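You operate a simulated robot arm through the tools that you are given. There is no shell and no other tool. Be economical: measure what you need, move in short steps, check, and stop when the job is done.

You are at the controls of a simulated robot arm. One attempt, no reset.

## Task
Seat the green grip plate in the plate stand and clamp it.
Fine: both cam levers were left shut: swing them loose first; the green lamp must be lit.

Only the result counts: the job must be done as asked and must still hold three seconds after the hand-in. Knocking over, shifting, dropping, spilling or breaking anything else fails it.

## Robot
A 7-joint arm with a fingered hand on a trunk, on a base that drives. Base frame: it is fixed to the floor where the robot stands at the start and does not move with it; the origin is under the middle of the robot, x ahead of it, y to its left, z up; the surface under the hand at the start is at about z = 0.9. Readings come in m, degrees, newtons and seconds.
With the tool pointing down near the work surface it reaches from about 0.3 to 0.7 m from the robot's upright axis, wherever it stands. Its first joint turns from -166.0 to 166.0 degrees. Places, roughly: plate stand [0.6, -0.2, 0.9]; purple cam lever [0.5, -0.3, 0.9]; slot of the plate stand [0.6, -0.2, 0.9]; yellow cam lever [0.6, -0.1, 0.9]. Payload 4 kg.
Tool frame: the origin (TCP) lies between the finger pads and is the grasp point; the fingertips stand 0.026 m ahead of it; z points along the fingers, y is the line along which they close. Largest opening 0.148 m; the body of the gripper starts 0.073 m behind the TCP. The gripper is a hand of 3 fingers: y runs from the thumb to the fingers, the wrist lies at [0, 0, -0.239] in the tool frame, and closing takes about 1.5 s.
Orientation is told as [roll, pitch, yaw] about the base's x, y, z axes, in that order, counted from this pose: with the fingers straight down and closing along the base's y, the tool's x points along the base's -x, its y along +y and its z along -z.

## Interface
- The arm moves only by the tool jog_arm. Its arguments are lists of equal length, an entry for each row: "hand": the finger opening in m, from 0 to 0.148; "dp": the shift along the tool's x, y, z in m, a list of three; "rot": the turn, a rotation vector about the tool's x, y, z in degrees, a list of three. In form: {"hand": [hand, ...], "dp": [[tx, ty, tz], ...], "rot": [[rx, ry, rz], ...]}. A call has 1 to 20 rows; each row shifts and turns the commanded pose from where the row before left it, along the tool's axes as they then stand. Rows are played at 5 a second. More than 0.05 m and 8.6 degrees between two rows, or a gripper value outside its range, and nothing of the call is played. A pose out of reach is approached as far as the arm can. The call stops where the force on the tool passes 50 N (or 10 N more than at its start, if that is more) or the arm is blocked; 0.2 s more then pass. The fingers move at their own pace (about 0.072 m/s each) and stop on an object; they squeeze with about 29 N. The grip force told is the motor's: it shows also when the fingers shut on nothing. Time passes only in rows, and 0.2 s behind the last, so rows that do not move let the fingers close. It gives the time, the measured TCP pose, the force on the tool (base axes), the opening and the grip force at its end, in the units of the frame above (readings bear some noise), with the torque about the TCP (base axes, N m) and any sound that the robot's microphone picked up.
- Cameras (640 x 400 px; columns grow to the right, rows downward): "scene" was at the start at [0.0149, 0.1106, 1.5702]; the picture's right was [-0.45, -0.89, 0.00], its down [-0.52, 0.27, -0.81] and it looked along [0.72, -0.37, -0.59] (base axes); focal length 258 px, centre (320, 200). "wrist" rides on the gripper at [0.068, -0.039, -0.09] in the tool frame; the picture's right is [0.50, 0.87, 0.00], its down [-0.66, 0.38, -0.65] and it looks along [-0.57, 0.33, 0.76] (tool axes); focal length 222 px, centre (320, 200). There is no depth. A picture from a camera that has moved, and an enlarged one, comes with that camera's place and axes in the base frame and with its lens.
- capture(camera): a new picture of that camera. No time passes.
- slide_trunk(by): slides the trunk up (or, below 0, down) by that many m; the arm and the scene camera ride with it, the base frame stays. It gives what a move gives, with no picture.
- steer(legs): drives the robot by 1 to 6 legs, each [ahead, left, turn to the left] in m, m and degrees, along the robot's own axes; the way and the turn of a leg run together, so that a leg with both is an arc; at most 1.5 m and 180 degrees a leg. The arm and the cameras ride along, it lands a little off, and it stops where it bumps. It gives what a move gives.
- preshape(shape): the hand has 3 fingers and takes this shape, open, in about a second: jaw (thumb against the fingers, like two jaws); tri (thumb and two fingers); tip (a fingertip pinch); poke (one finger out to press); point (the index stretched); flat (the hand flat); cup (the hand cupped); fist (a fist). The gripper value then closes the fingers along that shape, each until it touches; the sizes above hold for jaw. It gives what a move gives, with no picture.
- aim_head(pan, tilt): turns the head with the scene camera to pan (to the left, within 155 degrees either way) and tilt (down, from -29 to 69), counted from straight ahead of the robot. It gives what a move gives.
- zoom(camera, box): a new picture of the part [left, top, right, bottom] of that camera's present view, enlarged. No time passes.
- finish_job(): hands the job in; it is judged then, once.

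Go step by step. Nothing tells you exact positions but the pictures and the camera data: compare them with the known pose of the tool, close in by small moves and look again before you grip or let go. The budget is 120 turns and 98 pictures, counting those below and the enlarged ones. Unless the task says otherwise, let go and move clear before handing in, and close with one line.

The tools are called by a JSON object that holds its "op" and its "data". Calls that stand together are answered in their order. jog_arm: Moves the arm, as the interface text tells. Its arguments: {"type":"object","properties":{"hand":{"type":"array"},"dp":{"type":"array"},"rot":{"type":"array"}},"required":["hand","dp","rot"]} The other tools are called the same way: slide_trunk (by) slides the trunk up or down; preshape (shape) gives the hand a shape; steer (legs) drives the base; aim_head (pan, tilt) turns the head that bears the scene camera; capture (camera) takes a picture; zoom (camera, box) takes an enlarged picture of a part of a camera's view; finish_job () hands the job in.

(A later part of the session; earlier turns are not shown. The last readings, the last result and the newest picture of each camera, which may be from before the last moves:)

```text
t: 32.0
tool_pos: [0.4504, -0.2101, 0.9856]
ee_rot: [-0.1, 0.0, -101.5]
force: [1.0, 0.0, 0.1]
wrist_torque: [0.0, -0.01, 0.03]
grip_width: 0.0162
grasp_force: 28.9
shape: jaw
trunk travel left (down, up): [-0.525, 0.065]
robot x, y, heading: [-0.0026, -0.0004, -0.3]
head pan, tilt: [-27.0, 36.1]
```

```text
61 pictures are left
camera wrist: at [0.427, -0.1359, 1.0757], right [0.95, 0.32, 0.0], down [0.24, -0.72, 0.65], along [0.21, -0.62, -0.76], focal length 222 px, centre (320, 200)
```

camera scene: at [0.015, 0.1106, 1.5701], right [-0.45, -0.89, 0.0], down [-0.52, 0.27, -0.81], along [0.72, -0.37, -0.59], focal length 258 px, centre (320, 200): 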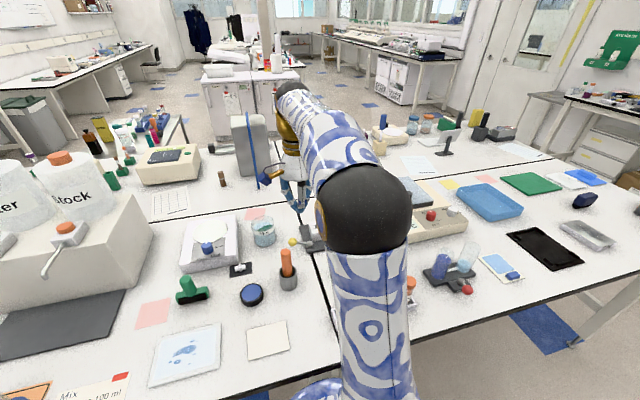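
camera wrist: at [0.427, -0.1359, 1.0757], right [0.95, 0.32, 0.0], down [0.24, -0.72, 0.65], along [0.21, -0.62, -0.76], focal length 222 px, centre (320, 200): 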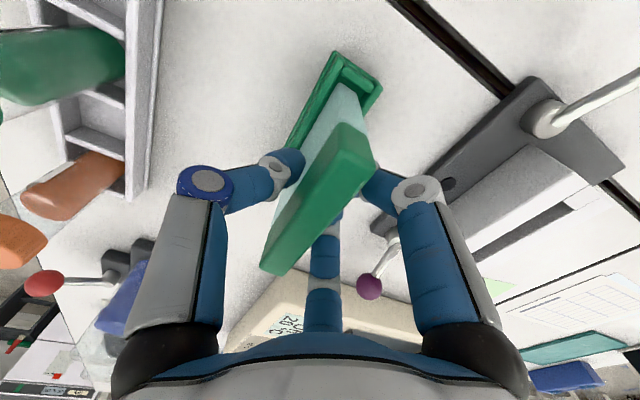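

Gripped at 0.016 m. I lift straight up.

{"op": "jog_arm", "data": {"hand": [0.0, 0.0, 0.0, 0.0, 0.0, 0.0], "dp": [[0, 0, -0.01], [0, 0, -0.015], [0, 0, -0.025], [0, 0, -0.025], [0, 0, -0.025], [0, 0, 0]], "rot": [[0, 0, 0], [0, 0, 0], [0, 0, 0], [0, 0, 0], [0, 0, 0], [0, 0, 0]]}}

{"op": "capture", "data": {"camera": "wrist"}}

{"op": "capture", "data": {"camera": "scene"}}

```text
t: 33.4
tool_pos: [0.4519, -0.2124, 1.0846]
ee_rot: [-0.1, 0.0, -101.5]
force: [-0.2, 0.0, -1.2]
wrist_torque: [-0.03, 0.03, -0.02]
grip_width: 0.0163
grasp_force: 28.9
shape: jaw
trunk travel left (down, up): [-0.525, 0.065]
robot x, y, heading: [-0.0034, 0.0012, -0.0]
head pan, tilt: [-27.0, 36.1]
```

```text
60 pictures are left
camera wrist: at [0.4273, -0.1368, 1.1762], right [0.95, 0.32, 0.0], down [0.24, -0.72, 0.65], along [0.21, -0.62, -0.76], focal length 222 px, centre (320, 200)
```

wrist: 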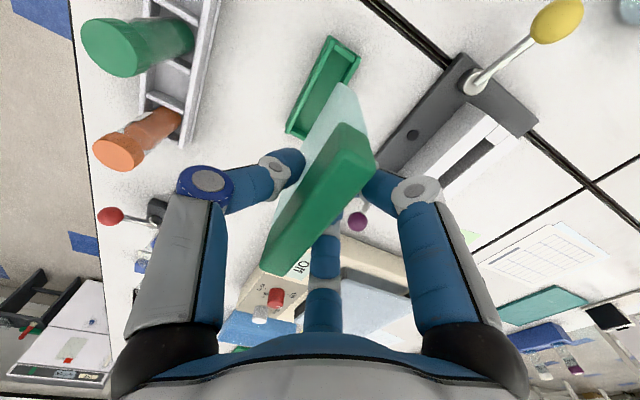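

```text
59 pictures are left
camera scene: at [0.015, 0.1105, 1.5701], right [-0.45, -0.89, 0.0], down [-0.52, 0.27, -0.81], along [0.72, -0.37, -0.59], focal length 258 px, centre (320, 200)
```

scene: 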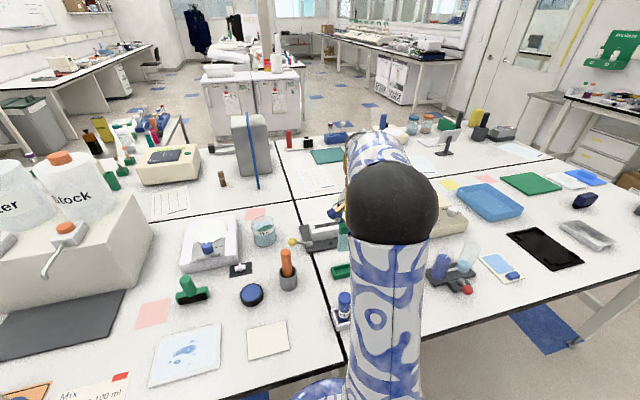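

{"op": "zoom", "data": {"camera": "wrist", "box": [240, 60, 440, 185]}}

{"op": "zoom", "data": {"camera": "scene", "box": [290, 170, 390, 240]}}

```text
3.20 times, centred on (340, 122) of wrist
camera zoom: at [0.4273, -0.1368, 1.1762], right [0.95, 0.32, 0.0], down [0.24, -0.72, 0.65], along [0.21, -0.62, -0.76], focal length 711 px, centre (256, 448)
```

zoom: 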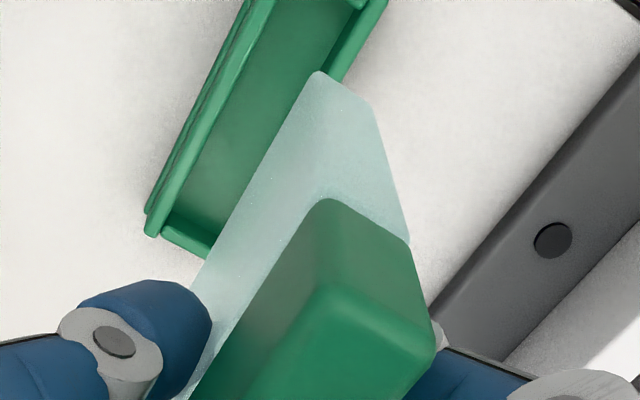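

```text
5.71 times, centred on (340, 205) of scene
camera zoom: at [0.015, 0.1105, 1.5701], right [-0.45, -0.89, 0.0], down [-0.52, 0.27, -0.81], along [0.72, -0.37, -0.59], focal length 1476 px, centre (206, 171)
```

zoom: 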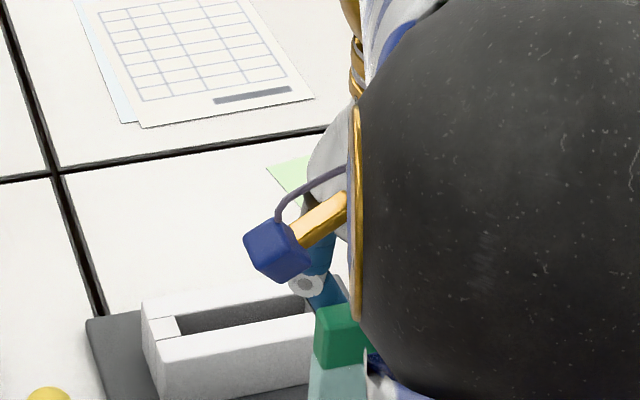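

The plate is held but tilted about 3.5° (its bottom toward +x). I carry it over the slot, then tilt the hand back by 3.5° and look.

{"op": "jog_arm", "data": {"hand": [0.0, 0.0, 0.0, 0.0, 0.0, 0.0, 0.0], "dp": [[0.0037, 0.0363, 0], [0.0037, 0.0363, 0], [0.0037, 0.0363, 0], [0.0037, 0.0363, 0], [0.0037, 0.0363, 0], [0, 0, 0], [0, 0, 0]], "rot": [[0, 0, 0], [0, 0, 0], [0, 0, 0], [0, 0, 0], [0, 0, 0], [3.5, 0, 0], [0, 0, 0]]}}

{"op": "capture", "data": {"camera": "wrist"}}

{"op": "capture", "data": {"camera": "scene"}}

```text
t: 35.0
tool_pos: [0.6166, -0.2224, 1.0823]
ee_rot: [-3.6, 0.0, -101.4]
force: [-0.2, 0.9, -1.2]
wrist_torque: [-0.02, -0.03, -0.02]
grip_width: 0.016
grasp_force: 29.2
shape: jaw
out of reach, approached as far as the arm can: row 6
trunk travel left (down, up): [-0.525, 0.065]
robot x, y, heading: [-0.0005, -0.0026, -0.1]
head pan, tilt: [-27.0, 36.1]
```

```text
56 pictures are left
camera wrist: at [0.5985, -0.1478, 1.1757], right [0.95, 0.32, -0.05], down [0.28, -0.73, 0.63], along [0.16, -0.61, -0.78], focal length 222 px, centre (320, 200)
```

wrist: 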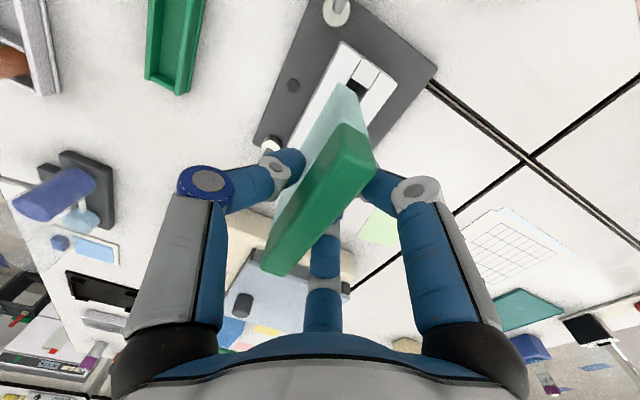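

```text
55 pictures are left
camera scene: at [0.0151, 0.1105, 1.5701], right [-0.45, -0.89, 0.0], down [-0.52, 0.27, -0.81], along [0.72, -0.37, -0.59], focal length 258 px, centre (320, 200)
```

scene: 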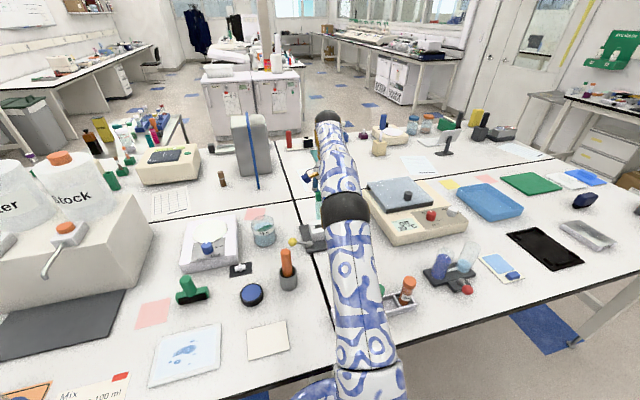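

At this height the target is just out of reach. I raise the trunk a little, which brings the hand back within reach when it is lowered again.

{"op": "slide_trunk", "data": {"by": 0.06}}

```text
t: 36.0
tool_pos: [0.6172, -0.2214, 1.1429]
ee_rot: [-3.6, 0.0, -101.5]
force: [-0.3, 0.2, -1.9]
wrist_torque: [0.01, -0.03, 0.0]
grip_width: 0.0163
grasp_force: 28.6
shape: jaw
trunk travel left (down, up): [-0.585, 0.005]
robot x, y, heading: [-0.0022, 0.0004, -0.0]
head pan, tilt: [-27.0, 36.1]
```

{"op": "jog_arm", "data": {"hand": [0.0, 0.0, 0.0, 0.0], "dp": [[0, 0.0017, 0.028], [0, 0.0017, 0.028], [0, 0.0009, 0.015], [0, 0, 0]], "rot": [[0, 0, 0], [0, 0, 0], [0, 0, 0], [0, 0, 0]]}}

{"op": "capture", "data": {"camera": "wrist"}}

{"op": "zoom", "data": {"camera": "wrist", "box": [240, 40, 440, 165]}}

```text
t: 37.0
tool_pos: [0.6174, -0.2209, 1.0717]
ee_rot: [-3.5, 0.0, -101.5]
force: [0.3, 0.0, -2.0]
wrist_torque: [-0.01, -0.01, -0.01]
grip_width: 0.0161
grasp_force: 28.6
shape: jaw
trunk travel left (down, up): [-0.585, 0.005]
robot x, y, heading: [-0.001, 0.0039, 0.1]
head pan, tilt: [-27.0, 36.1]
```

```text
54 pictures are left
camera wrist: at [0.5984, -0.1474, 1.1644], right [0.95, 0.32, -0.05], down [0.28, -0.73, 0.63], along [0.16, -0.61, -0.78], focal length 222 px, centre (320, 200)
```

wrist: 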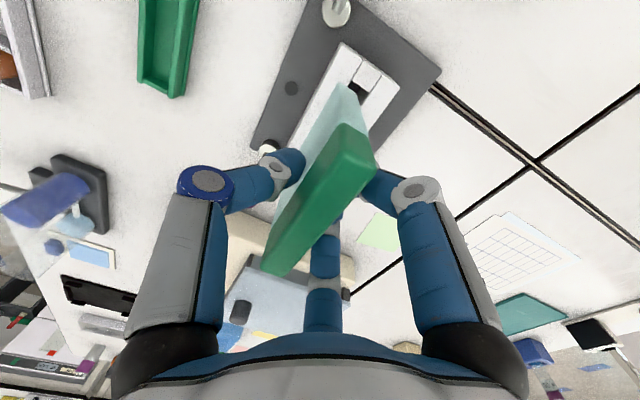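

```text
3.20 times, centred on (340, 102) of wrist
camera zoom: at [0.5984, -0.1474, 1.1644], right [0.95, 0.32, -0.05], down [0.28, -0.73, 0.63], along [0.16, -0.61, -0.78], focal length 711 px, centre (256, 512)
```

zoom: 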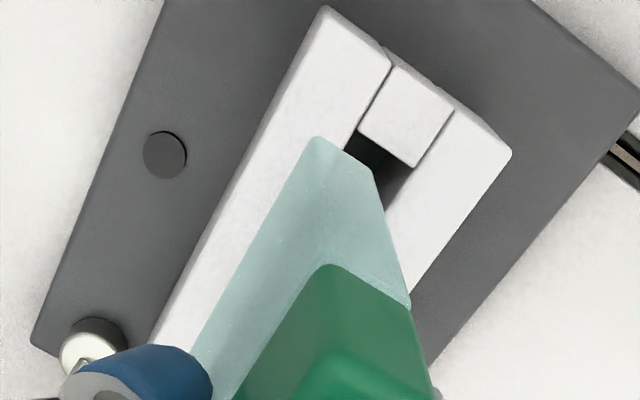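

A clear view: the glass must shift about 12–14 mm toward +x and 5 mm along to be over the slot. I do most of it, trim the tilt and come down slightly.

{"op": "jog_arm", "data": {"hand": [0.0, 0.0, 0.0], "dp": [[-0.0025, 0.0065, 0.0072], [-0.0025, 0.0064, 0.0071], [0, 0, 0]], "rot": [[0, 0, 0], [0.7, 0, 0], [0, 0, 0]]}}

{"op": "zoom", "data": {"camera": "wrist", "box": [240, 40, 440, 165]}}

{"op": "capture", "data": {"camera": "scene"}}

```text
t: 37.8
tool_pos: [0.6268, -0.2296, 1.0561]
ee_rot: [-4.2, 0.1, -101.5]
force: [0.6, 0.5, -1.5]
wrist_torque: [0.0, -0.02, 0.01]
grip_width: 0.016
grasp_force: 29.0
shape: jaw
trunk travel left (down, up): [-0.585, 0.005]
robot x, y, heading: [-0.0001, 0.0013, 0.2]
head pan, tilt: [-27.0, 36.1]
```

```text
3.20 times, centred on (340, 102) of wrist
camera zoom: at [0.6103, -0.1551, 1.1496], right [0.95, 0.32, -0.06], down [0.29, -0.73, 0.62], along [0.15, -0.61, -0.78], focal length 711 px, centre (256, 512)
```

zoom: 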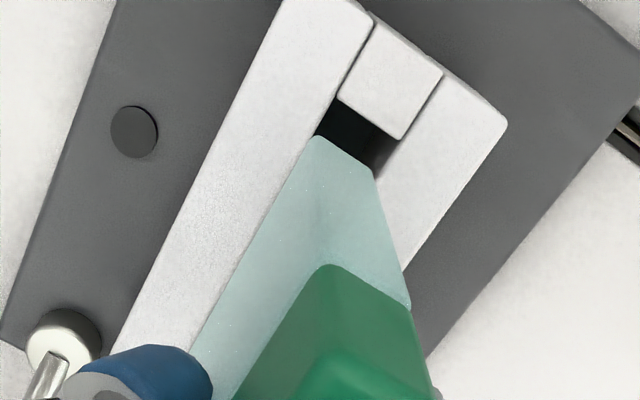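

```text
51 pictures are left
camera scene: at [0.0152, 0.1104, 1.6302], right [-0.45, -0.89, 0.0], down [-0.52, 0.27, -0.81], along [0.72, -0.37, -0.59], focal length 258 px, centre (320, 200)
```

scene: 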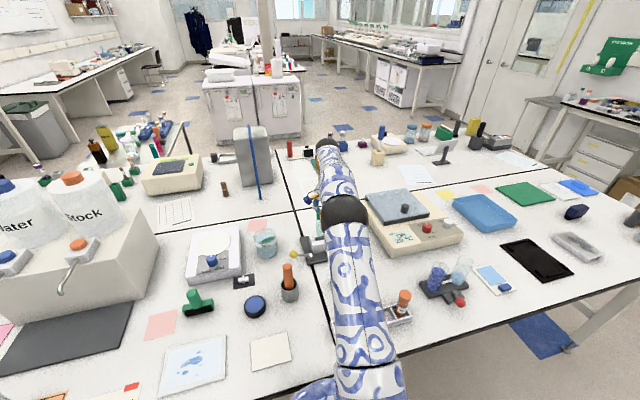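

By parallax the plate still needs about 6 mm toward +x, and the end clearance is good. I move 5.5 mm and descend 2 cm for a closer check.

{"op": "jog_arm", "data": {"hand": [0.0, 0.0, 0.0], "dp": [[0, 0.0035, 0.0095], [0, 0.0035, 0.0095], [0, 0, 0]], "rot": [[0, 0, 0], [0, 0, 0], [0, 0, 0]]}}

{"op": "zoom", "data": {"camera": "wrist", "box": [240, 40, 440, 165]}}

{"op": "zoom", "data": {"camera": "scene", "box": [280, 190, 380, 270]}}

```text
t: 38.6
tool_pos: [0.6339, -0.2302, 1.0373]
ee_rot: [-4.3, 0.0, -101.5]
force: [-0.1, 1.1, -2.0]
wrist_torque: [-0.03, 0.01, 0.0]
grip_width: 0.0161
grasp_force: 28.9
shape: jaw
trunk travel left (down, up): [-0.585, 0.005]
robot x, y, heading: [-0.0017, -0.001, -0.0]
head pan, tilt: [-27.0, 36.1]
```

```text
3.20 times, centred on (340, 102) of wrist
camera zoom: at [0.6159, -0.1564, 1.1303], right [0.95, 0.32, -0.06], down [0.29, -0.73, 0.62], along [0.15, -0.61, -0.78], focal length 711 px, centre (256, 512)
```

zoom: 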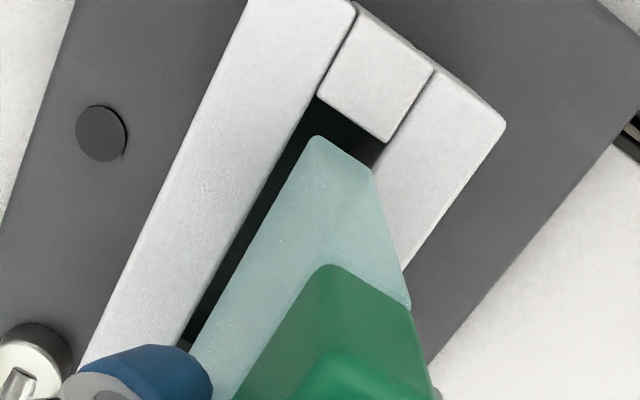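

```text
5.00 times, centred on (330, 230) of scene
camera zoom: at [0.0153, 0.1104, 1.6302], right [-0.45, -0.89, 0.0], down [-0.52, 0.27, -0.81], along [0.72, -0.37, -0.59], focal length 1292 px, centre (270, 50)
```

zoom: 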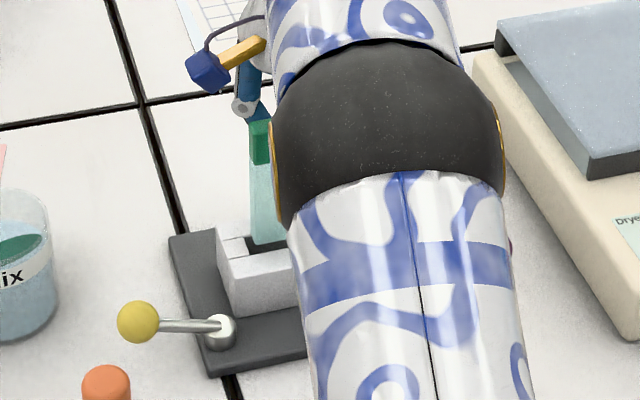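

The plate is nearly over the slot, with about 5 mm end clearance and perhaps 1.5° of yaw error. I correct by -1° and go down another 1.5 cm.

{"op": "jog_arm", "data": {"hand": [0.0, 0.0, 0.0], "dp": [[0, 0.0006, 0.007], [0, 0.0006, 0.007], [0, 0, 0]], "rot": [[0, 0, -0.6], [0, 0, -0.6], [0, 0, 0]]}}

{"op": "zoom", "data": {"camera": "wrist", "box": [240, 40, 440, 165]}}

{"op": "zoom", "data": {"camera": "scene", "box": [305, 205, 355, 255]}}

```text
t: 39.4
tool_pos: [0.6316, -0.2285, 1.0285]
ee_rot: [-3.6, 0.0, -100.3]
force: [-0.8, -1.2, 46.4]
wrist_torque: [-0.02, 0.16, 0.01]
grip_width: 0.0184
grasp_force: 29.2
shape: jaw
trunk travel left (down, up): [-0.585, 0.005]
robot x, y, heading: [-0.0026, 0.0005, -0.2]
head pan, tilt: [-27.0, 36.1]
```

```text
3.20 times, centred on (340, 102) of wrist
camera zoom: at [0.6115, -0.1559, 1.1218], right [0.94, 0.34, -0.06], down [0.3, -0.72, 0.63], along [0.17, -0.61, -0.78], focal length 711 px, centre (256, 512)
```

zoom: 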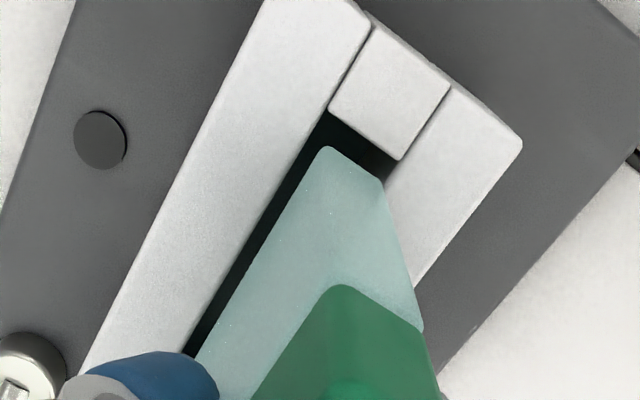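

```text
8.00 times, centred on (330, 230) of scene
camera zoom: at [0.0099, 0.1123, 1.6306], right [-0.45, -0.89, 0.0], down [-0.52, 0.27, -0.81], along [0.72, -0.37, -0.59], focal length 2067 px, centre (240, -40)
```

zoom: 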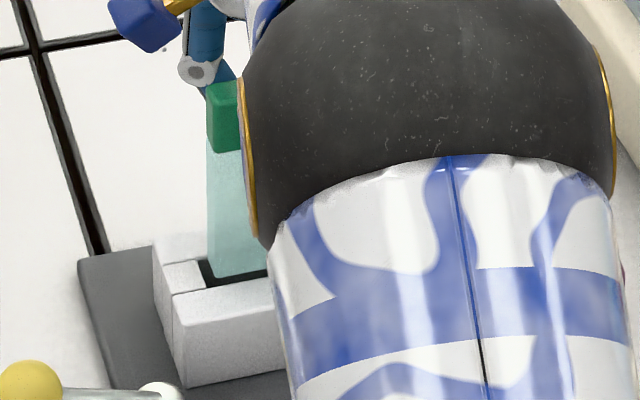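

Contact came already at TCP z 1.029, so something is touching. I look closer before moving on.

{"op": "zoom", "data": {"camera": "wrist", "box": [290, 60, 390, 122]}}

{"op": "zoom", "data": {"camera": "scene", "box": [318, 220, 342, 244]}}

```text
6.40 times, centred on (340, 91) of wrist
camera zoom: at [0.6115, -0.1559, 1.1218], right [0.94, 0.34, -0.06], down [0.3, -0.72, 0.63], along [0.17, -0.61, -0.78], focal length 1422 px, centre (192, 898)
```

zoom: 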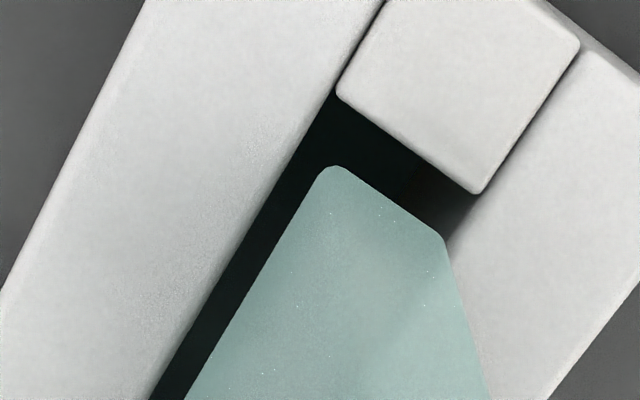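

```text
16.00 times, centred on (330, 232) of scene
camera zoom: at [0.0099, 0.1123, 1.6306], right [-0.45, -0.89, 0.0], down [-0.52, 0.27, -0.81], along [0.72, -0.37, -0.59], focal length 4134 px, centre (160, -312)
```

zoom: 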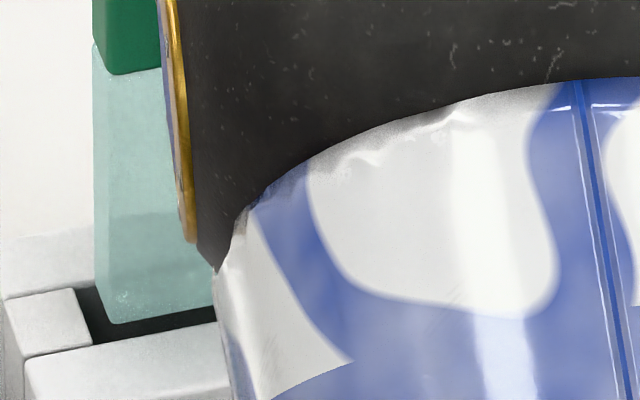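

The scene view shows the glass's back edge resting on the back wall, with a wide gap in front. I lift 8 mm, shift 3 mm toward the robot and look again.

{"op": "jog_arm", "data": {"hand": [0.0, 0.0, 0.0, 0.0], "dp": [[0, 0, -0.008], [0, -0.003, 0], [0, 0, 0], [0, 0, 0]], "rot": [[0, 0, 0], [0, 0, 0], [0, 0, 0], [0, 0, 0]]}}

{"op": "zoom", "data": {"camera": "wrist", "box": [240, 40, 440, 165]}}

{"op": "zoom", "data": {"camera": "scene", "box": [318, 220, 342, 244]}}

```text
t: 40.4
tool_pos: [0.631, -0.2292, 1.0306]
ee_rot: [-4.4, 0.1, -100.3]
force: [0.4, 0.5, 2.3]
wrist_torque: [-0.01, -0.02, 0.01]
grip_width: 0.017
grasp_force: 29.0
shape: jaw
trunk travel left (down, up): [-0.585, 0.005]
robot x, y, heading: [0.0009, -0.0029, 0.0]
head pan, tilt: [-27.0, 36.1]
```

```text
3.20 times, centred on (340, 102) of wrist
camera zoom: at [0.6119, -0.1562, 1.1243], right [0.94, 0.34, -0.06], down [0.3, -0.72, 0.62], along [0.16, -0.6, -0.78], focal length 711 px, centre (256, 512)
```

zoom: 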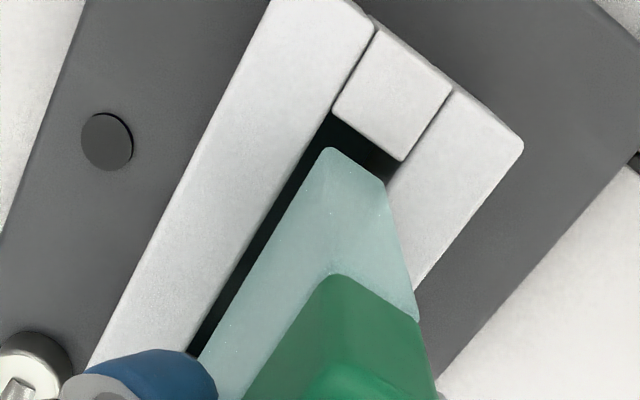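

```text
16.00 times, centred on (330, 232) of scene
camera zoom: at [0.0148, 0.1107, 1.63], right [-0.45, -0.89, 0.0], down [-0.52, 0.27, -0.81], along [0.72, -0.37, -0.59], focal length 4134 px, centre (160, -312)
```

zoom: 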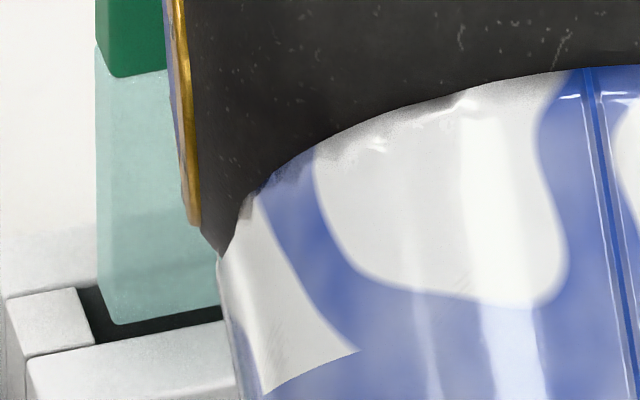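

{"op": "jog_arm", "data": {"hand": [0.0, 0.0, 0.0, 0.0], "dp": [[0, 0, -0.006], [0, -0.002, 0], [0, 0, 0], [0, 0, 0]], "rot": [[0, 0, 0], [0, 0, 0], [0, 0, 0], [0, 0, 0]]}}

{"op": "zoom", "data": {"camera": "wrist", "box": [240, 40, 440, 165]}}

{"op": "zoom", "data": {"camera": "scene", "box": [318, 220, 342, 244]}}

```text
t: 41.4
tool_pos: [0.6308, -0.2282, 1.0384]
ee_rot: [-4.1, 0.2, -100.3]
force: [-0.5, -0.2, -2.1]
wrist_torque: [-0.01, -0.04, -0.02]
grip_width: 0.0171
grasp_force: 29.3
shape: jaw
trunk travel left (down, up): [-0.585, 0.005]
robot x, y, heading: [0.0031, 0.0008, 0.1]
head pan, tilt: [-27.0, 36.1]
```

```text
3.20 times, centred on (340, 102) of wrist
camera zoom: at [0.6105, -0.1562, 1.1312], right [0.94, 0.34, -0.06], down [0.3, -0.72, 0.62], along [0.16, -0.6, -0.78], focal length 711 px, centre (256, 512)
```

zoom: 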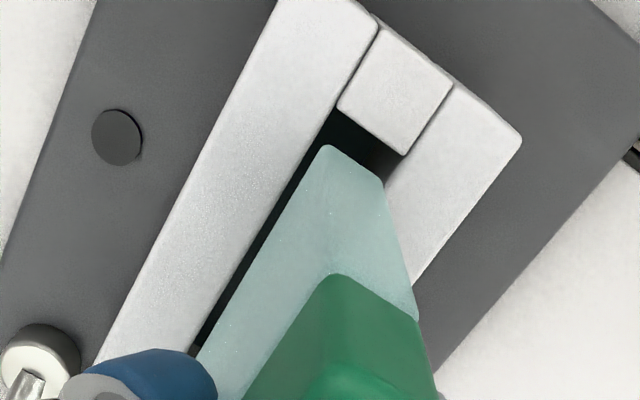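

```text
16.00 times, centred on (330, 232) of scene
camera zoom: at [0.0153, 0.1104, 1.6301], right [-0.45, -0.89, 0.0], down [-0.52, 0.27, -0.81], along [0.72, -0.37, -0.59], focal length 4134 px, centre (160, -312)
```

zoom: 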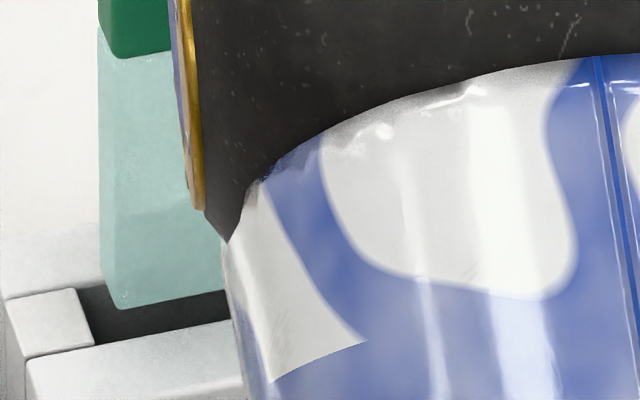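

By both views the plate is now centred in the slot to within about 1 mm and parallel. I descend in small steps and watch the force.

{"op": "jog_arm", "data": {"hand": [0.0, 0.0, 0.0, 0.0], "dp": [[0, 0.0003, 0.004], [0, 0.0003, 0.004], [0, 0.0003, 0.004], [0, 0, 0]], "rot": [[0, 0, 0], [0, 0, 0], [0, 0, 0], [0, 0, 0]]}}

{"op": "zoom", "data": {"camera": "scene", "box": [318, 220, 342, 244]}}

```text
t: 42.4
tool_pos: [0.6288, -0.2295, 1.0256]
ee_rot: [-4.2, 0.1, -100.4]
force: [0.5, 1.0, 2.2]
wrist_torque: [-0.12, 0.0, 0.01]
grip_width: 0.0171
grasp_force: 29.2
shape: jaw
trunk travel left (down, up): [-0.585, 0.005]
robot x, y, heading: [-0.0, -0.001, 0.2]
head pan, tilt: [-27.0, 36.1]
```

```text
16.00 times, centred on (330, 232) of scene
camera zoom: at [0.0148, 0.1107, 1.6302], right [-0.45, -0.89, 0.0], down [-0.52, 0.27, -0.81], along [0.72, -0.37, -0.59], focal length 4134 px, centre (160, -312)
```

zoom: 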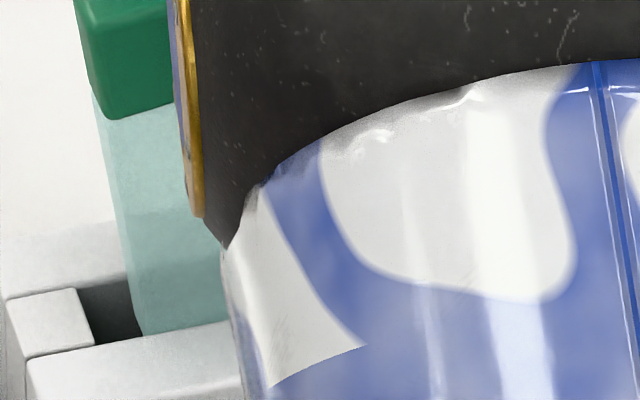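

The far end of the plate caught the end block and the plate swung about 9° in the grip. I lift again and check the attitude.

{"op": "jog_arm", "data": {"hand": [0.0, 0.0, 0.0, 0.0], "dp": [[0, -0.0004, -0.006], [0, -0.0004, -0.006], [0, -0.0004, -0.006], [0, 0, 0]], "rot": [[0, 0, 0], [0, 0, 0], [0, 0, 0], [0, 0, 0]]}}

{"op": "capture", "data": {"camera": "wrist"}}

{"op": "zoom", "data": {"camera": "scene", "box": [305, 205, 355, 255]}}

```text
t: 43.4
tool_pos: [0.6293, -0.2285, 1.0435]
ee_rot: [-4.2, 0.1, -100.3]
force: [-0.2, 0.0, -1.1]
wrist_torque: [0.0, 0.01, 0.02]
grip_width: 0.0172
grasp_force: 29.1
shape: jaw
trunk travel left (down, up): [-0.585, 0.005]
robot x, y, heading: [-0.0027, -0.0006, 0.2]
head pan, tilt: [-27.0, 36.1]
```

```text
39 pictures are left
camera wrist: at [0.611, -0.1565, 1.137], right [0.94, 0.34, -0.06], down [0.3, -0.72, 0.62], along [0.16, -0.6, -0.78], focal length 222 px, centre (320, 200)
```

wrist: 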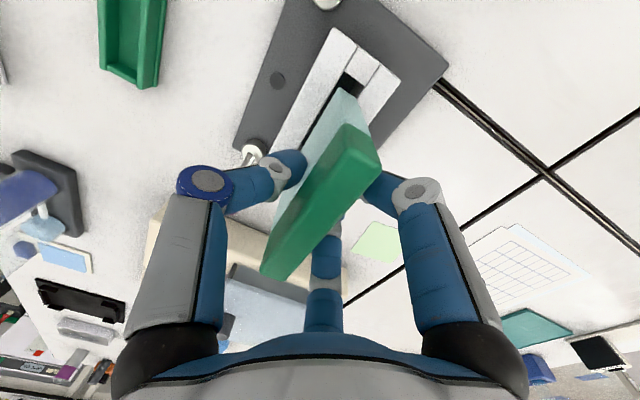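

```text
8.00 times, centred on (330, 230) of scene
camera zoom: at [0.0153, 0.1104, 1.6301], right [-0.45, -0.89, 0.0], down [-0.52, 0.27, -0.81], along [0.72, -0.37, -0.59], focal length 2067 px, centre (240, -40)
```

zoom: 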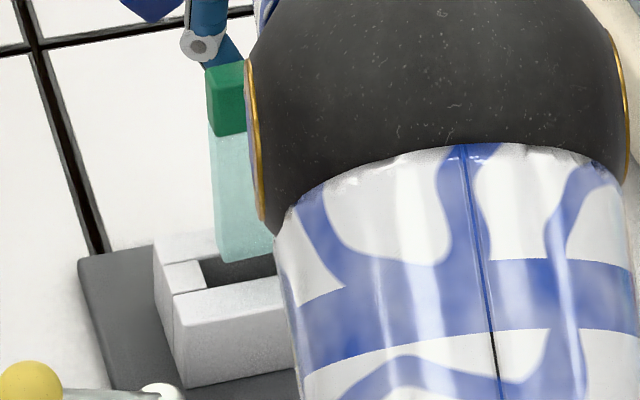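

The plate stays about 3° rotated in its plane, and the near-end gap was too wide. I rotate back 3° about the tool's y and shift 4 mm along the slot.

{"op": "jog_arm", "data": {"hand": [0.0, 0.0, 0.0], "dp": [[0.004, 0, 0], [0, 0, 0], [0, 0, 0]], "rot": [[0, 0, 0], [0, 3, 0], [0, 0, 0]]}}

{"op": "zoom", "data": {"camera": "wrist", "box": [240, 40, 440, 165]}}

{"op": "zoom", "data": {"camera": "scene", "box": [308, 210, 344, 246]}}

```text
t: 44.2
tool_pos: [0.6325, -0.2263, 1.042]
ee_rot: [-4.1, 3.1, -100.5]
force: [0.1, 0.0, -1.6]
wrist_torque: [-0.02, -0.03, 0.0]
grip_width: 0.017
grasp_force: 29.2
shape: jaw
trunk travel left (down, up): [-0.585, 0.005]
robot x, y, heading: [0.0046, 0.0017, -0.2]
head pan, tilt: [-27.0, 36.1]
```

```text
3.20 times, centred on (340, 102) of wrist
camera zoom: at [0.6111, -0.1575, 1.1401], right [0.94, 0.34, -0.04], down [0.29, -0.75, 0.59], along [0.17, -0.56, -0.81], focal length 711 px, centre (256, 512)
```

zoom: 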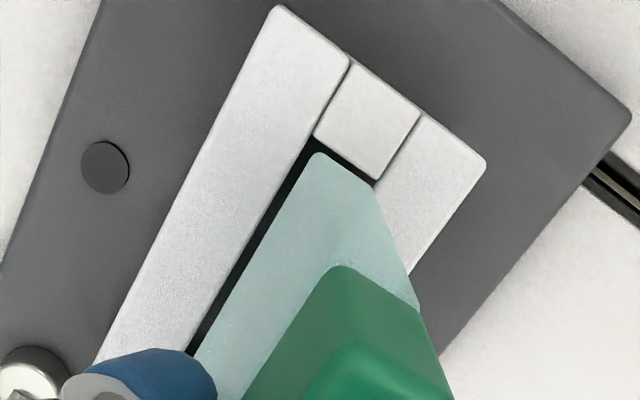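

```text
11.11 times, centred on (326, 228) of scene
camera zoom: at [0.0153, 0.1104, 1.6302], right [-0.45, -0.89, 0.0], down [-0.52, 0.27, -0.81], along [0.72, -0.37, -0.59], focal length 2871 px, centre (253, -111)
```

zoom: 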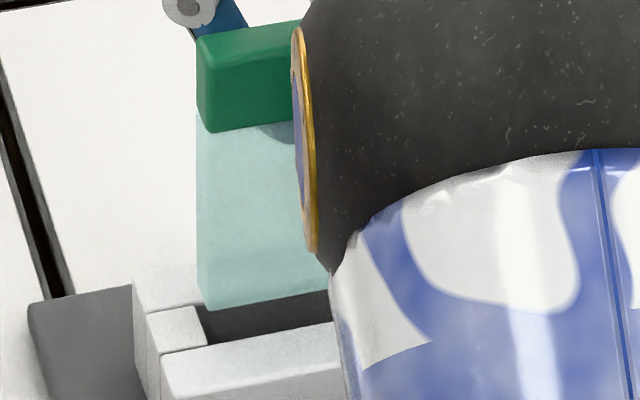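

The plate is upright again, with only about 1 mm near-end gap. I shift 2 mm back along the slot and descend 1.2 cm slowly.

{"op": "jog_arm", "data": {"hand": [0.0, 0.0, 0.0, 0.0, 0.0], "dp": [[-0.002, 0, 0], [-0.0002, 0.0003, 0.004], [-0.0002, 0.0003, 0.004], [-0.0002, 0.0003, 0.004], [0, 0, 0]], "rot": [[0, 0, 0], [0, 0, 0], [0, 0, 0], [0, 0, 0], [0, 0, 0]]}}

{"op": "zoom", "data": {"camera": "scene", "box": [308, 210, 344, 246]}}

{"op": "zoom", "data": {"camera": "wrist", "box": [240, 40, 440, 165]}}

```text
t: 45.4
tool_pos: [0.6303, -0.2275, 1.0319]
ee_rot: [-4.2, 3.1, -100.5]
force: [-0.7, 0.1, -2.1]
wrist_torque: [-0.03, 0.0, 0.01]
grip_width: 0.0168
grasp_force: 29.0
shape: jaw
trunk travel left (down, up): [-0.585, 0.005]
robot x, y, heading: [-0.0003, -0.0022, -0.1]
head pan, tilt: [-27.0, 36.1]
```

```text
11.11 times, centred on (326, 228) of scene
camera zoom: at [0.0153, 0.1104, 1.6302], right [-0.45, -0.89, 0.0], down [-0.52, 0.27, -0.81], along [0.72, -0.37, -0.59], focal length 2871 px, centre (253, -111)
```

zoom: 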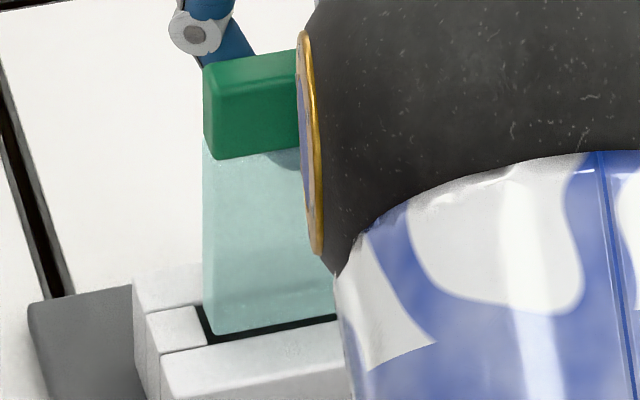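

```text
3.20 times, centred on (340, 102) of wrist
camera zoom: at [0.6106, -0.1594, 1.1284], right [0.94, 0.34, -0.04], down [0.29, -0.75, 0.59], along [0.17, -0.56, -0.81], focal length 711 px, centre (256, 512)
```

zoom: 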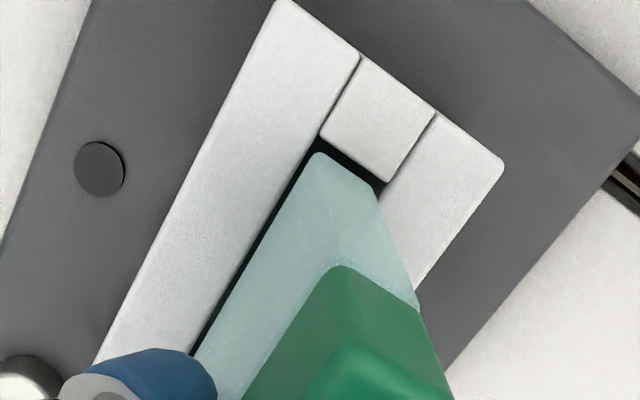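

No contact yet and the plate looks to be within the opening. I continue down.

{"op": "jog_arm", "data": {"hand": [0.0, 0.0, 0.0, 0.0], "dp": [[-0.0002, 0.0008, 0.003], [-0.0002, 0.0003, 0.003], [-0.0002, 0.0003, 0.003], [0, 0, 0]], "rot": [[0, 0, 0], [0, 0, 0], [0, 0, 0], [0, 0, 0]]}}

{"op": "zoom", "data": {"camera": "scene", "box": [308, 210, 344, 246]}}

```text
t: 46.4
tool_pos: [0.6307, -0.2274, 1.022]
ee_rot: [-4.2, 3.1, -100.5]
force: [-0.5, 0.0, -1.4]
wrist_torque: [0.02, -0.04, 0.02]
grip_width: 0.0171
grasp_force: 28.6
shape: jaw
trunk travel left (down, up): [-0.585, 0.005]
robot x, y, heading: [-0.0002, -0.0021, 0.0]
head pan, tilt: [-27.0, 36.1]
```

```text
11.11 times, centred on (326, 228) of scene
camera zoom: at [0.0153, 0.1104, 1.6302], right [-0.45, -0.89, 0.0], down [-0.52, 0.27, -0.81], along [0.72, -0.37, -0.59], focal length 2871 px, centre (253, -111)
```

zoom: 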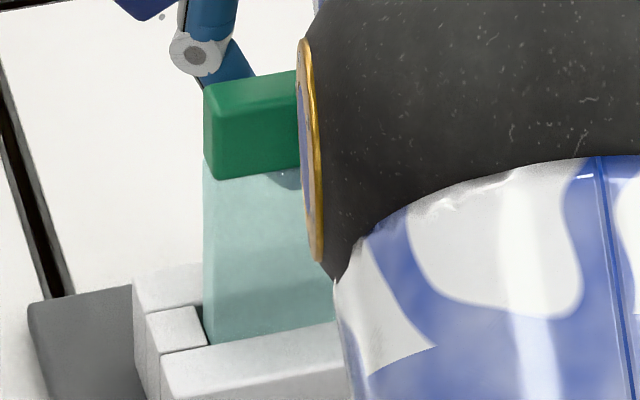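

The plate has entered the slot with no contact. I keep lowering.

{"op": "jog_arm", "data": {"hand": [0.0, 0.0, 0.0, 0.0], "dp": [[-0.0002, 0.0003, 0.004], [-0.0002, 0.0003, 0.004], [-0.0002, 0.0003, 0.004], [0, 0, 0]], "rot": [[0, 0, 0], [0, 0, 0], [0, 0, 0], [0, 0, 0]]}}

```text
t: 47.4
tool_pos: [0.6306, -0.2288, 1.0106]
ee_rot: [-4.2, 3.1, -100.5]
force: [0.3, -0.3, -1.0]
wrist_torque: [-0.02, -0.04, 0.01]
grip_width: 0.017
grasp_force: 29.4
shape: jaw
trunk travel left (down, up): [-0.585, 0.005]
robot x, y, heading: [0.0012, -0.0027, -0.2]
head pan, tilt: [-27.0, 36.1]
```

{"op": "jog_arm", "data": {"hand": [0.0, 0.0, 0.0, 0.0], "dp": [[-0.0002, 0.0003, 0.004], [-0.0002, 0.0003, 0.004], [-0.0002, 0.0003, 0.004], [0, 0, 0]], "rot": [[0, 0, 0], [0, 0, 0], [0, 0, 0], [0, 0, 0]]}}

{"op": "capture", "data": {"camera": "wrist"}}

```text
t: 48.4
tool_pos: [0.6319, -0.2267, 0.9988]
ee_rot: [-4.2, 3.1, -100.4]
force: [-0.4, -0.6, -2.2]
wrist_torque: [-0.02, 0.0, -0.02]
grip_width: 0.017
grasp_force: 29.1
shape: jaw
trunk travel left (down, up): [-0.585, 0.005]
robot x, y, heading: [-0.0003, 0.0002, 0.1]
head pan, tilt: [-27.0, 36.1]
```

```text
32 pictures are left
camera wrist: at [0.6113, -0.1594, 1.095], right [0.94, 0.34, -0.04], down [0.29, -0.75, 0.59], along [0.17, -0.56, -0.81], focal length 222 px, centre (320, 200)
```

wrist: 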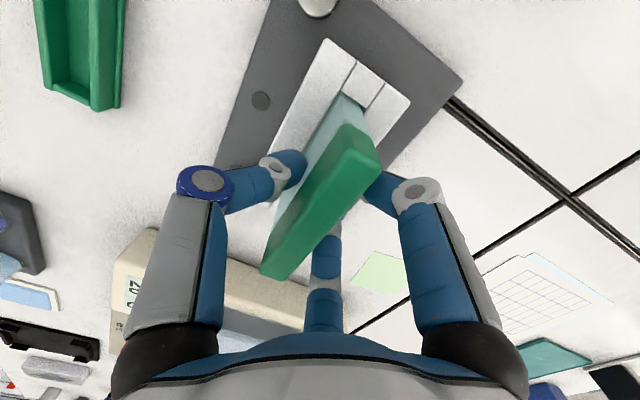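

{"op": "jog_arm", "data": {"hand": [0.0, 0.0, 0.0, 0.0], "dp": [[-0.0001, 0.0002, 0.003], [-0.0001, 0.0002, 0.003], [-0.0001, 0.0001, 0.002], [0, 0, 0]], "rot": [[0, 0, 0], [0, 0, 0], [0, 0, 0], [0, 0, 0]]}}

```text
t: 49.4
tool_pos: [0.6318, -0.2278, 0.9914]
ee_rot: [-4.2, 3.1, -100.6]
force: [-0.8, 0.3, -1.9]
wrist_torque: [0.02, -0.03, -0.02]
grip_width: 0.017
grasp_force: 28.9
shape: jaw
trunk travel left (down, up): [-0.585, 0.005]
robot x, y, heading: [0.0023, -0.0018, -0.1]
head pan, tilt: [-27.0, 36.1]
```

{"op": "jog_arm", "data": {"hand": [0.0, 0.0, 0.0, 0.0], "dp": [[-0.0001, 0.0002, 0.002], [-0.0001, 0.0002, 0.002], [-0.0001, 0.0001, 0.002], [0, 0, 0]], "rot": [[0, 0, 0], [0, 0, 0], [0, 0, 0], [0, 0, 0]]}}

{"op": "zoom", "data": {"camera": "scene", "box": [308, 210, 344, 246]}}

```text
t: 50.4
tool_pos: [0.6304, -0.2272, 0.9869]
ee_rot: [-3.8, 3.0, -100.5]
force: [3.9, -1.4, 25.3]
wrist_torque: [-0.03, -0.05, -0.01]
grip_width: 0.0173
grasp_force: 29.2
shape: jaw
trunk travel left (down, up): [-0.585, 0.005]
robot x, y, heading: [0.0011, 0.0009, -0.3]
head pan, tilt: [-27.0, 36.1]
```

```text
11.11 times, centred on (326, 228) of scene
camera zoom: at [0.013, 0.1112, 1.6304], right [-0.45, -0.89, 0.0], down [-0.52, 0.27, -0.81], along [0.72, -0.37, -0.59], focal length 2871 px, centre (253, -111)
```

zoom: 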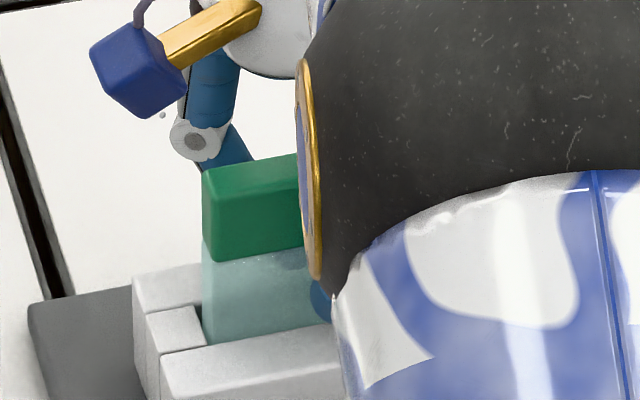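

The plate reached the floor of the slot (25 N at TCP z 0.987). I release it and rise straight up.

{"op": "jog_arm", "data": {"hand": [0.0, 0.03, 0.05, 0.07, 0.07, 0.07, 0.07, 0.07, 0.07], "dp": [[0, 0, -0.002], [0, 0, 0], [0, 0, 0], [0, 0, 0], [0, 0, 0], [0.0011, -0.0015, -0.02], [0.0016, -0.0022, -0.03], [0.0016, -0.0022, -0.03], [0, 0, 0]], "rot": [[0, 0, 0], [0, 0, 0], [0, 0, 0], [0, 0, 0], [0, 0, 0], [0, 0, 0], [0, 0, 0], [0, 0, 0], [0, 0, 0]]}}

{"op": "capture", "data": {"camera": "wrist"}}

```text
t: 52.4
tool_pos: [0.6305, -0.2272, 1.0663]
ee_rot: [-4.2, 3.1, -100.6]
force: [0.9, -1.5, -0.2]
wrist_torque: [0.0, 0.01, 0.03]
grip_width: 0.0697
grasp_force: 0.0
shape: jaw
trunk travel left (down, up): [-0.585, 0.005]
robot x, y, heading: [0.0027, 0.0012, -0.3]
head pan, tilt: [-27.0, 36.1]
```

```text
30 pictures are left
camera wrist: at [0.6111, -0.1591, 1.1635], right [0.94, 0.34, -0.04], down [0.29, -0.75, 0.59], along [0.17, -0.56, -0.81], focal length 222 px, centre (320, 200)
```

wrist: 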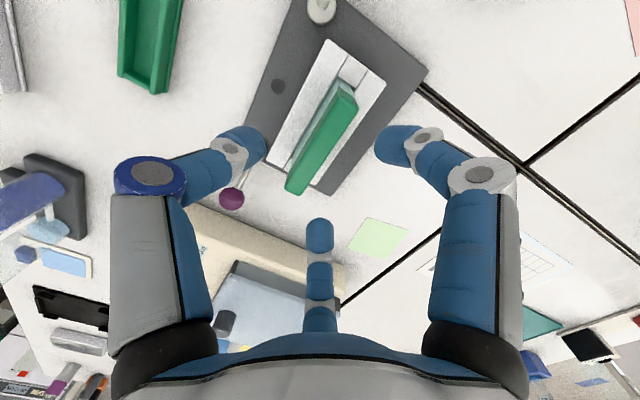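

The plate stands in the slot, released. I level the hand, move over toward the yellow lever and turn the hand back to yaw 0.

{"op": "jog_arm", "data": {"hand": [0.07, 0.07, 0.07, 0.07, 0.07, 0.07, 0.07], "dp": [[0, 0, -0.02], [0, 0, 0], [0, 0, 0], [0.043, -0.019, 0], [0.043, -0.019, 0], [0.043, -0.019, 0], [0, 0, 0]], "rot": [[0, 0, 0], [0, -3.0, 0], [-4.2, 0, 0], [0, 0, 0], [0, 0, 0], [0, 0, 0], [0, 0, 0]]}}

{"op": "jog_arm", "data": {"hand": [0.07, 0.07, 0.07, 0.07, 0.07, 0.07, 0.07, 0.07, 0.07, 0.07, 0.07, 0.07, 0.07], "dp": [[0, 0, 0], [0, 0, 0], [0, 0, 0], [0, 0, 0], [0, 0, 0], [0, 0, 0], [0, 0, 0], [0, 0, 0], [0, 0, 0], [0, 0, 0], [0, 0, 0], [0, 0, 0], [0, 0, 0]], "rot": [[0, 0, -8.36], [0, 0, -8.36], [0, 0, -8.36], [0, 0, -8.36], [0, 0, -8.36], [0, 0, -8.36], [0, 0, -8.36], [0, 0, -8.36], [0, 0, -8.36], [0, 0, -8.36], [0, 0, -8.36], [0, 0, -8.36], [0, 0, 0]]}}

{"op": "capture", "data": {"camera": "wrist"}}

```text
t: 54.0
tool_pos: [0.6006, -0.0927, 1.087]
ee_rot: [0.1, 0.1, -100.4]
force: [0.1, -0.3, -0.2]
wrist_torque: [-0.05, -0.04, -0.03]
grip_width: 0.0695
grasp_force: 0.1
shape: jaw
trunk travel left (down, up): [-0.585, 0.005]
robot x, y, heading: [0.0008, 0.0019, -0.1]
head pan, tilt: [-27.0, 36.1]
```

```text
t: 56.8
tool_pos: [0.6004, -0.0916, 1.0866]
ee_rot: [0.1, 0.0, 0.1]
force: [-0.2, 0.0, 0.0]
wrist_torque: [0.02, -0.03, -0.01]
grip_width: 0.0697
grasp_force: 0.0
shape: jaw
trunk travel left (down, up): [-0.585, 0.005]
robot x, y, heading: [0.0004, -0.0, -0.1]
head pan, tilt: [-27.0, 36.1]
```

```text
29 pictures are left
camera wrist: at [0.5325, -0.1301, 1.177], right [-0.5, 0.87, 0.0], down [0.65, 0.38, 0.65], along [0.57, 0.33, -0.76], focal length 222 px, centre (320, 200)
```

wrist: 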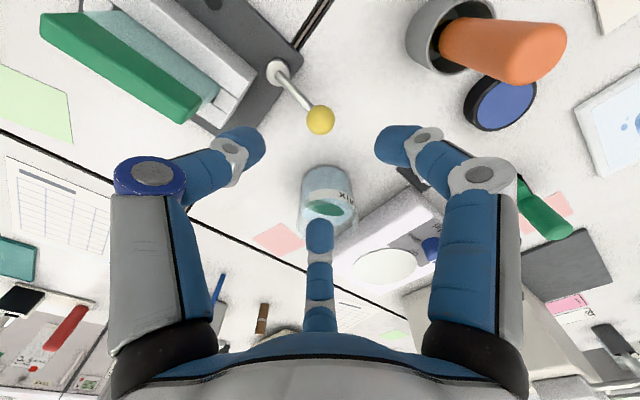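

The yellow knob is at (0.607, -0.087). I descend around it.

{"op": "jog_arm", "data": {"hand": [0.06, 0.06, 0.06, 0.06, 0.06, 0.045, 0.04, 0.04], "dp": [[-0.0066, 0.006, 0.02], [0, 0, 0.03], [0, 0, 0.03], [0, 0, 0.03], [0, 0, 0.011], [0, 0, 0], [0, 0, 0], [0, 0, 0]], "rot": [[0, 0, 0], [0, 0, 0], [0, 0, 0], [0, 0, 0], [0, 0, 0], [0, 0, 0], [0, 0, 0], [0, 0, 0]]}}

{"op": "capture", "data": {"camera": "wrist"}}

```text
t: 58.6
tool_pos: [0.605, -0.0859, 0.9659]
ee_rot: [0.0, -0.1, -0.1]
force: [-0.2, -3.6, 4.5]
wrist_torque: [-0.19, 0.0, 0.02]
grip_width: 0.0416
grasp_force: 0.1
shape: jaw
trunk travel left (down, up): [-0.585, 0.005]
robot x, y, heading: [-0.0017, 0.001, -0.1]
head pan, tilt: [-27.0, 36.1]
```

```text
28 pictures are left
camera wrist: at [0.5386, -0.1243, 1.0568], right [-0.5, 0.87, 0.0], down [0.65, 0.38, 0.65], along [0.57, 0.33, -0.76], focal length 222 px, centre (320, 200)
```

wrist: 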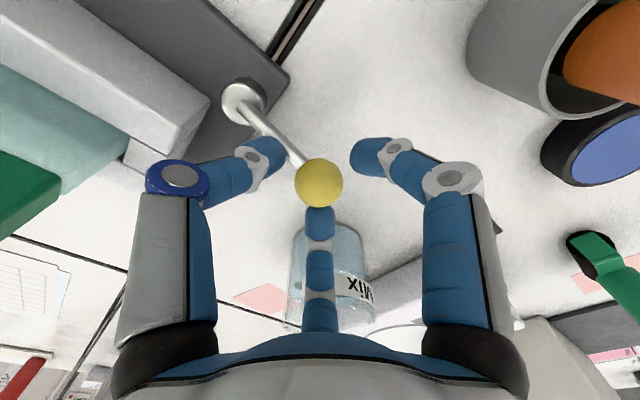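

{"op": "jog_arm", "data": {"hand": [0.045, 0.045, 0.045, 0.045, 0.045, 0.045, 0.045, 0.045, 0.045, 0.045], "dp": [[0, 0, -0.006], [0.0075, 0.001, 0], [0.0075, 0, 0], [0.008, -0.0016, 0], [0.0078, -0.002, 0], [0.007, -0.0033, 0], [0.007, -0.004, 0], [0.006, -0.005, 0], [0.0055, -0.0055, 0], [0, 0, 0]], "rot": [[0, 0, 0], [0, 0, 0], [0, 0, 0], [0, 0, 0], [0, 0, 0], [0, 0, 0], [0, 0, 0], [0, 0, 0], [0, 0, 0], [0, 0, 0]]}}

{"op": "capture", "data": {"camera": "wrist"}}

```text
t: 60.8
tool_pos: [0.5493, -0.1071, 0.9726]
ee_rot: [0.0, -0.1, -0.1]
force: [0.6, -0.1, 0.2]
wrist_torque: [0.01, 0.03, 0.02]
grip_width: 0.0454
grasp_force: 0.1
shape: jaw
trunk travel left (down, up): [-0.585, 0.005]
robot x, y, heading: [0.0001, -0.0007, 0.2]
head pan, tilt: [-27.0, 36.1]
```

```text
27 pictures are left
camera wrist: at [0.4824, -0.146, 1.0625], right [-0.5, 0.87, 0.0], down [0.66, 0.38, 0.65], along [0.57, 0.33, -0.76], focal length 222 px, centre (320, 200)
```

wrist: 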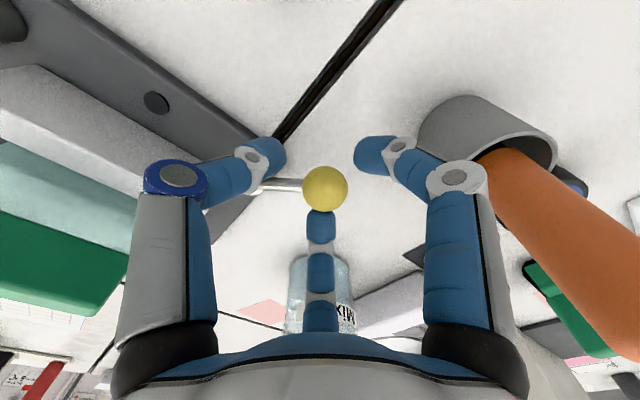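

The lever follows, now at about 135°. I push it on to its closed stop.

{"op": "jog_arm", "data": {"hand": [0.04, 0.04, 0.04, 0.04, 0.04], "dp": [[0.003, -0.004, 0.004], [0.003, -0.004, 0], [0.002, -0.004, 0], [0.002, -0.004, 0], [0, 0, 0]], "rot": [[0, 0, 0], [0, 0, 0], [0, 0, 0], [0, 0, 0], [0, 0, 0]]}}

{"op": "capture", "data": {"camera": "wrist"}}

```text
t: 62.0
tool_pos: [0.5399, -0.1213, 0.9682]
ee_rot: [0.0, 0.1, 0.0]
force: [1.8, 2.2, 0.1]
wrist_torque: [0.04, -0.05, 0.05]
grip_width: 0.041
grasp_force: 0.1
shape: jaw
trunk travel left (down, up): [-0.585, 0.005]
robot x, y, heading: [0.0003, -0.0018, -0.0]
head pan, tilt: [-27.0, 36.1]
```

```text
26 pictures are left
camera wrist: at [0.4727, -0.1598, 1.0585], right [-0.5, 0.87, 0.0], down [0.65, 0.38, 0.65], along [0.57, 0.33, -0.76], focal length 222 px, centre (320, 200)
```

wrist: 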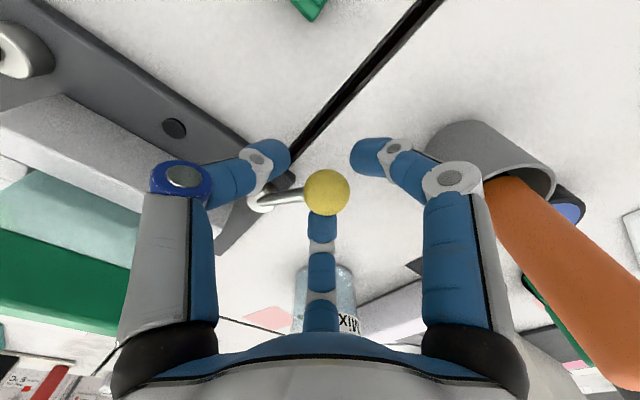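

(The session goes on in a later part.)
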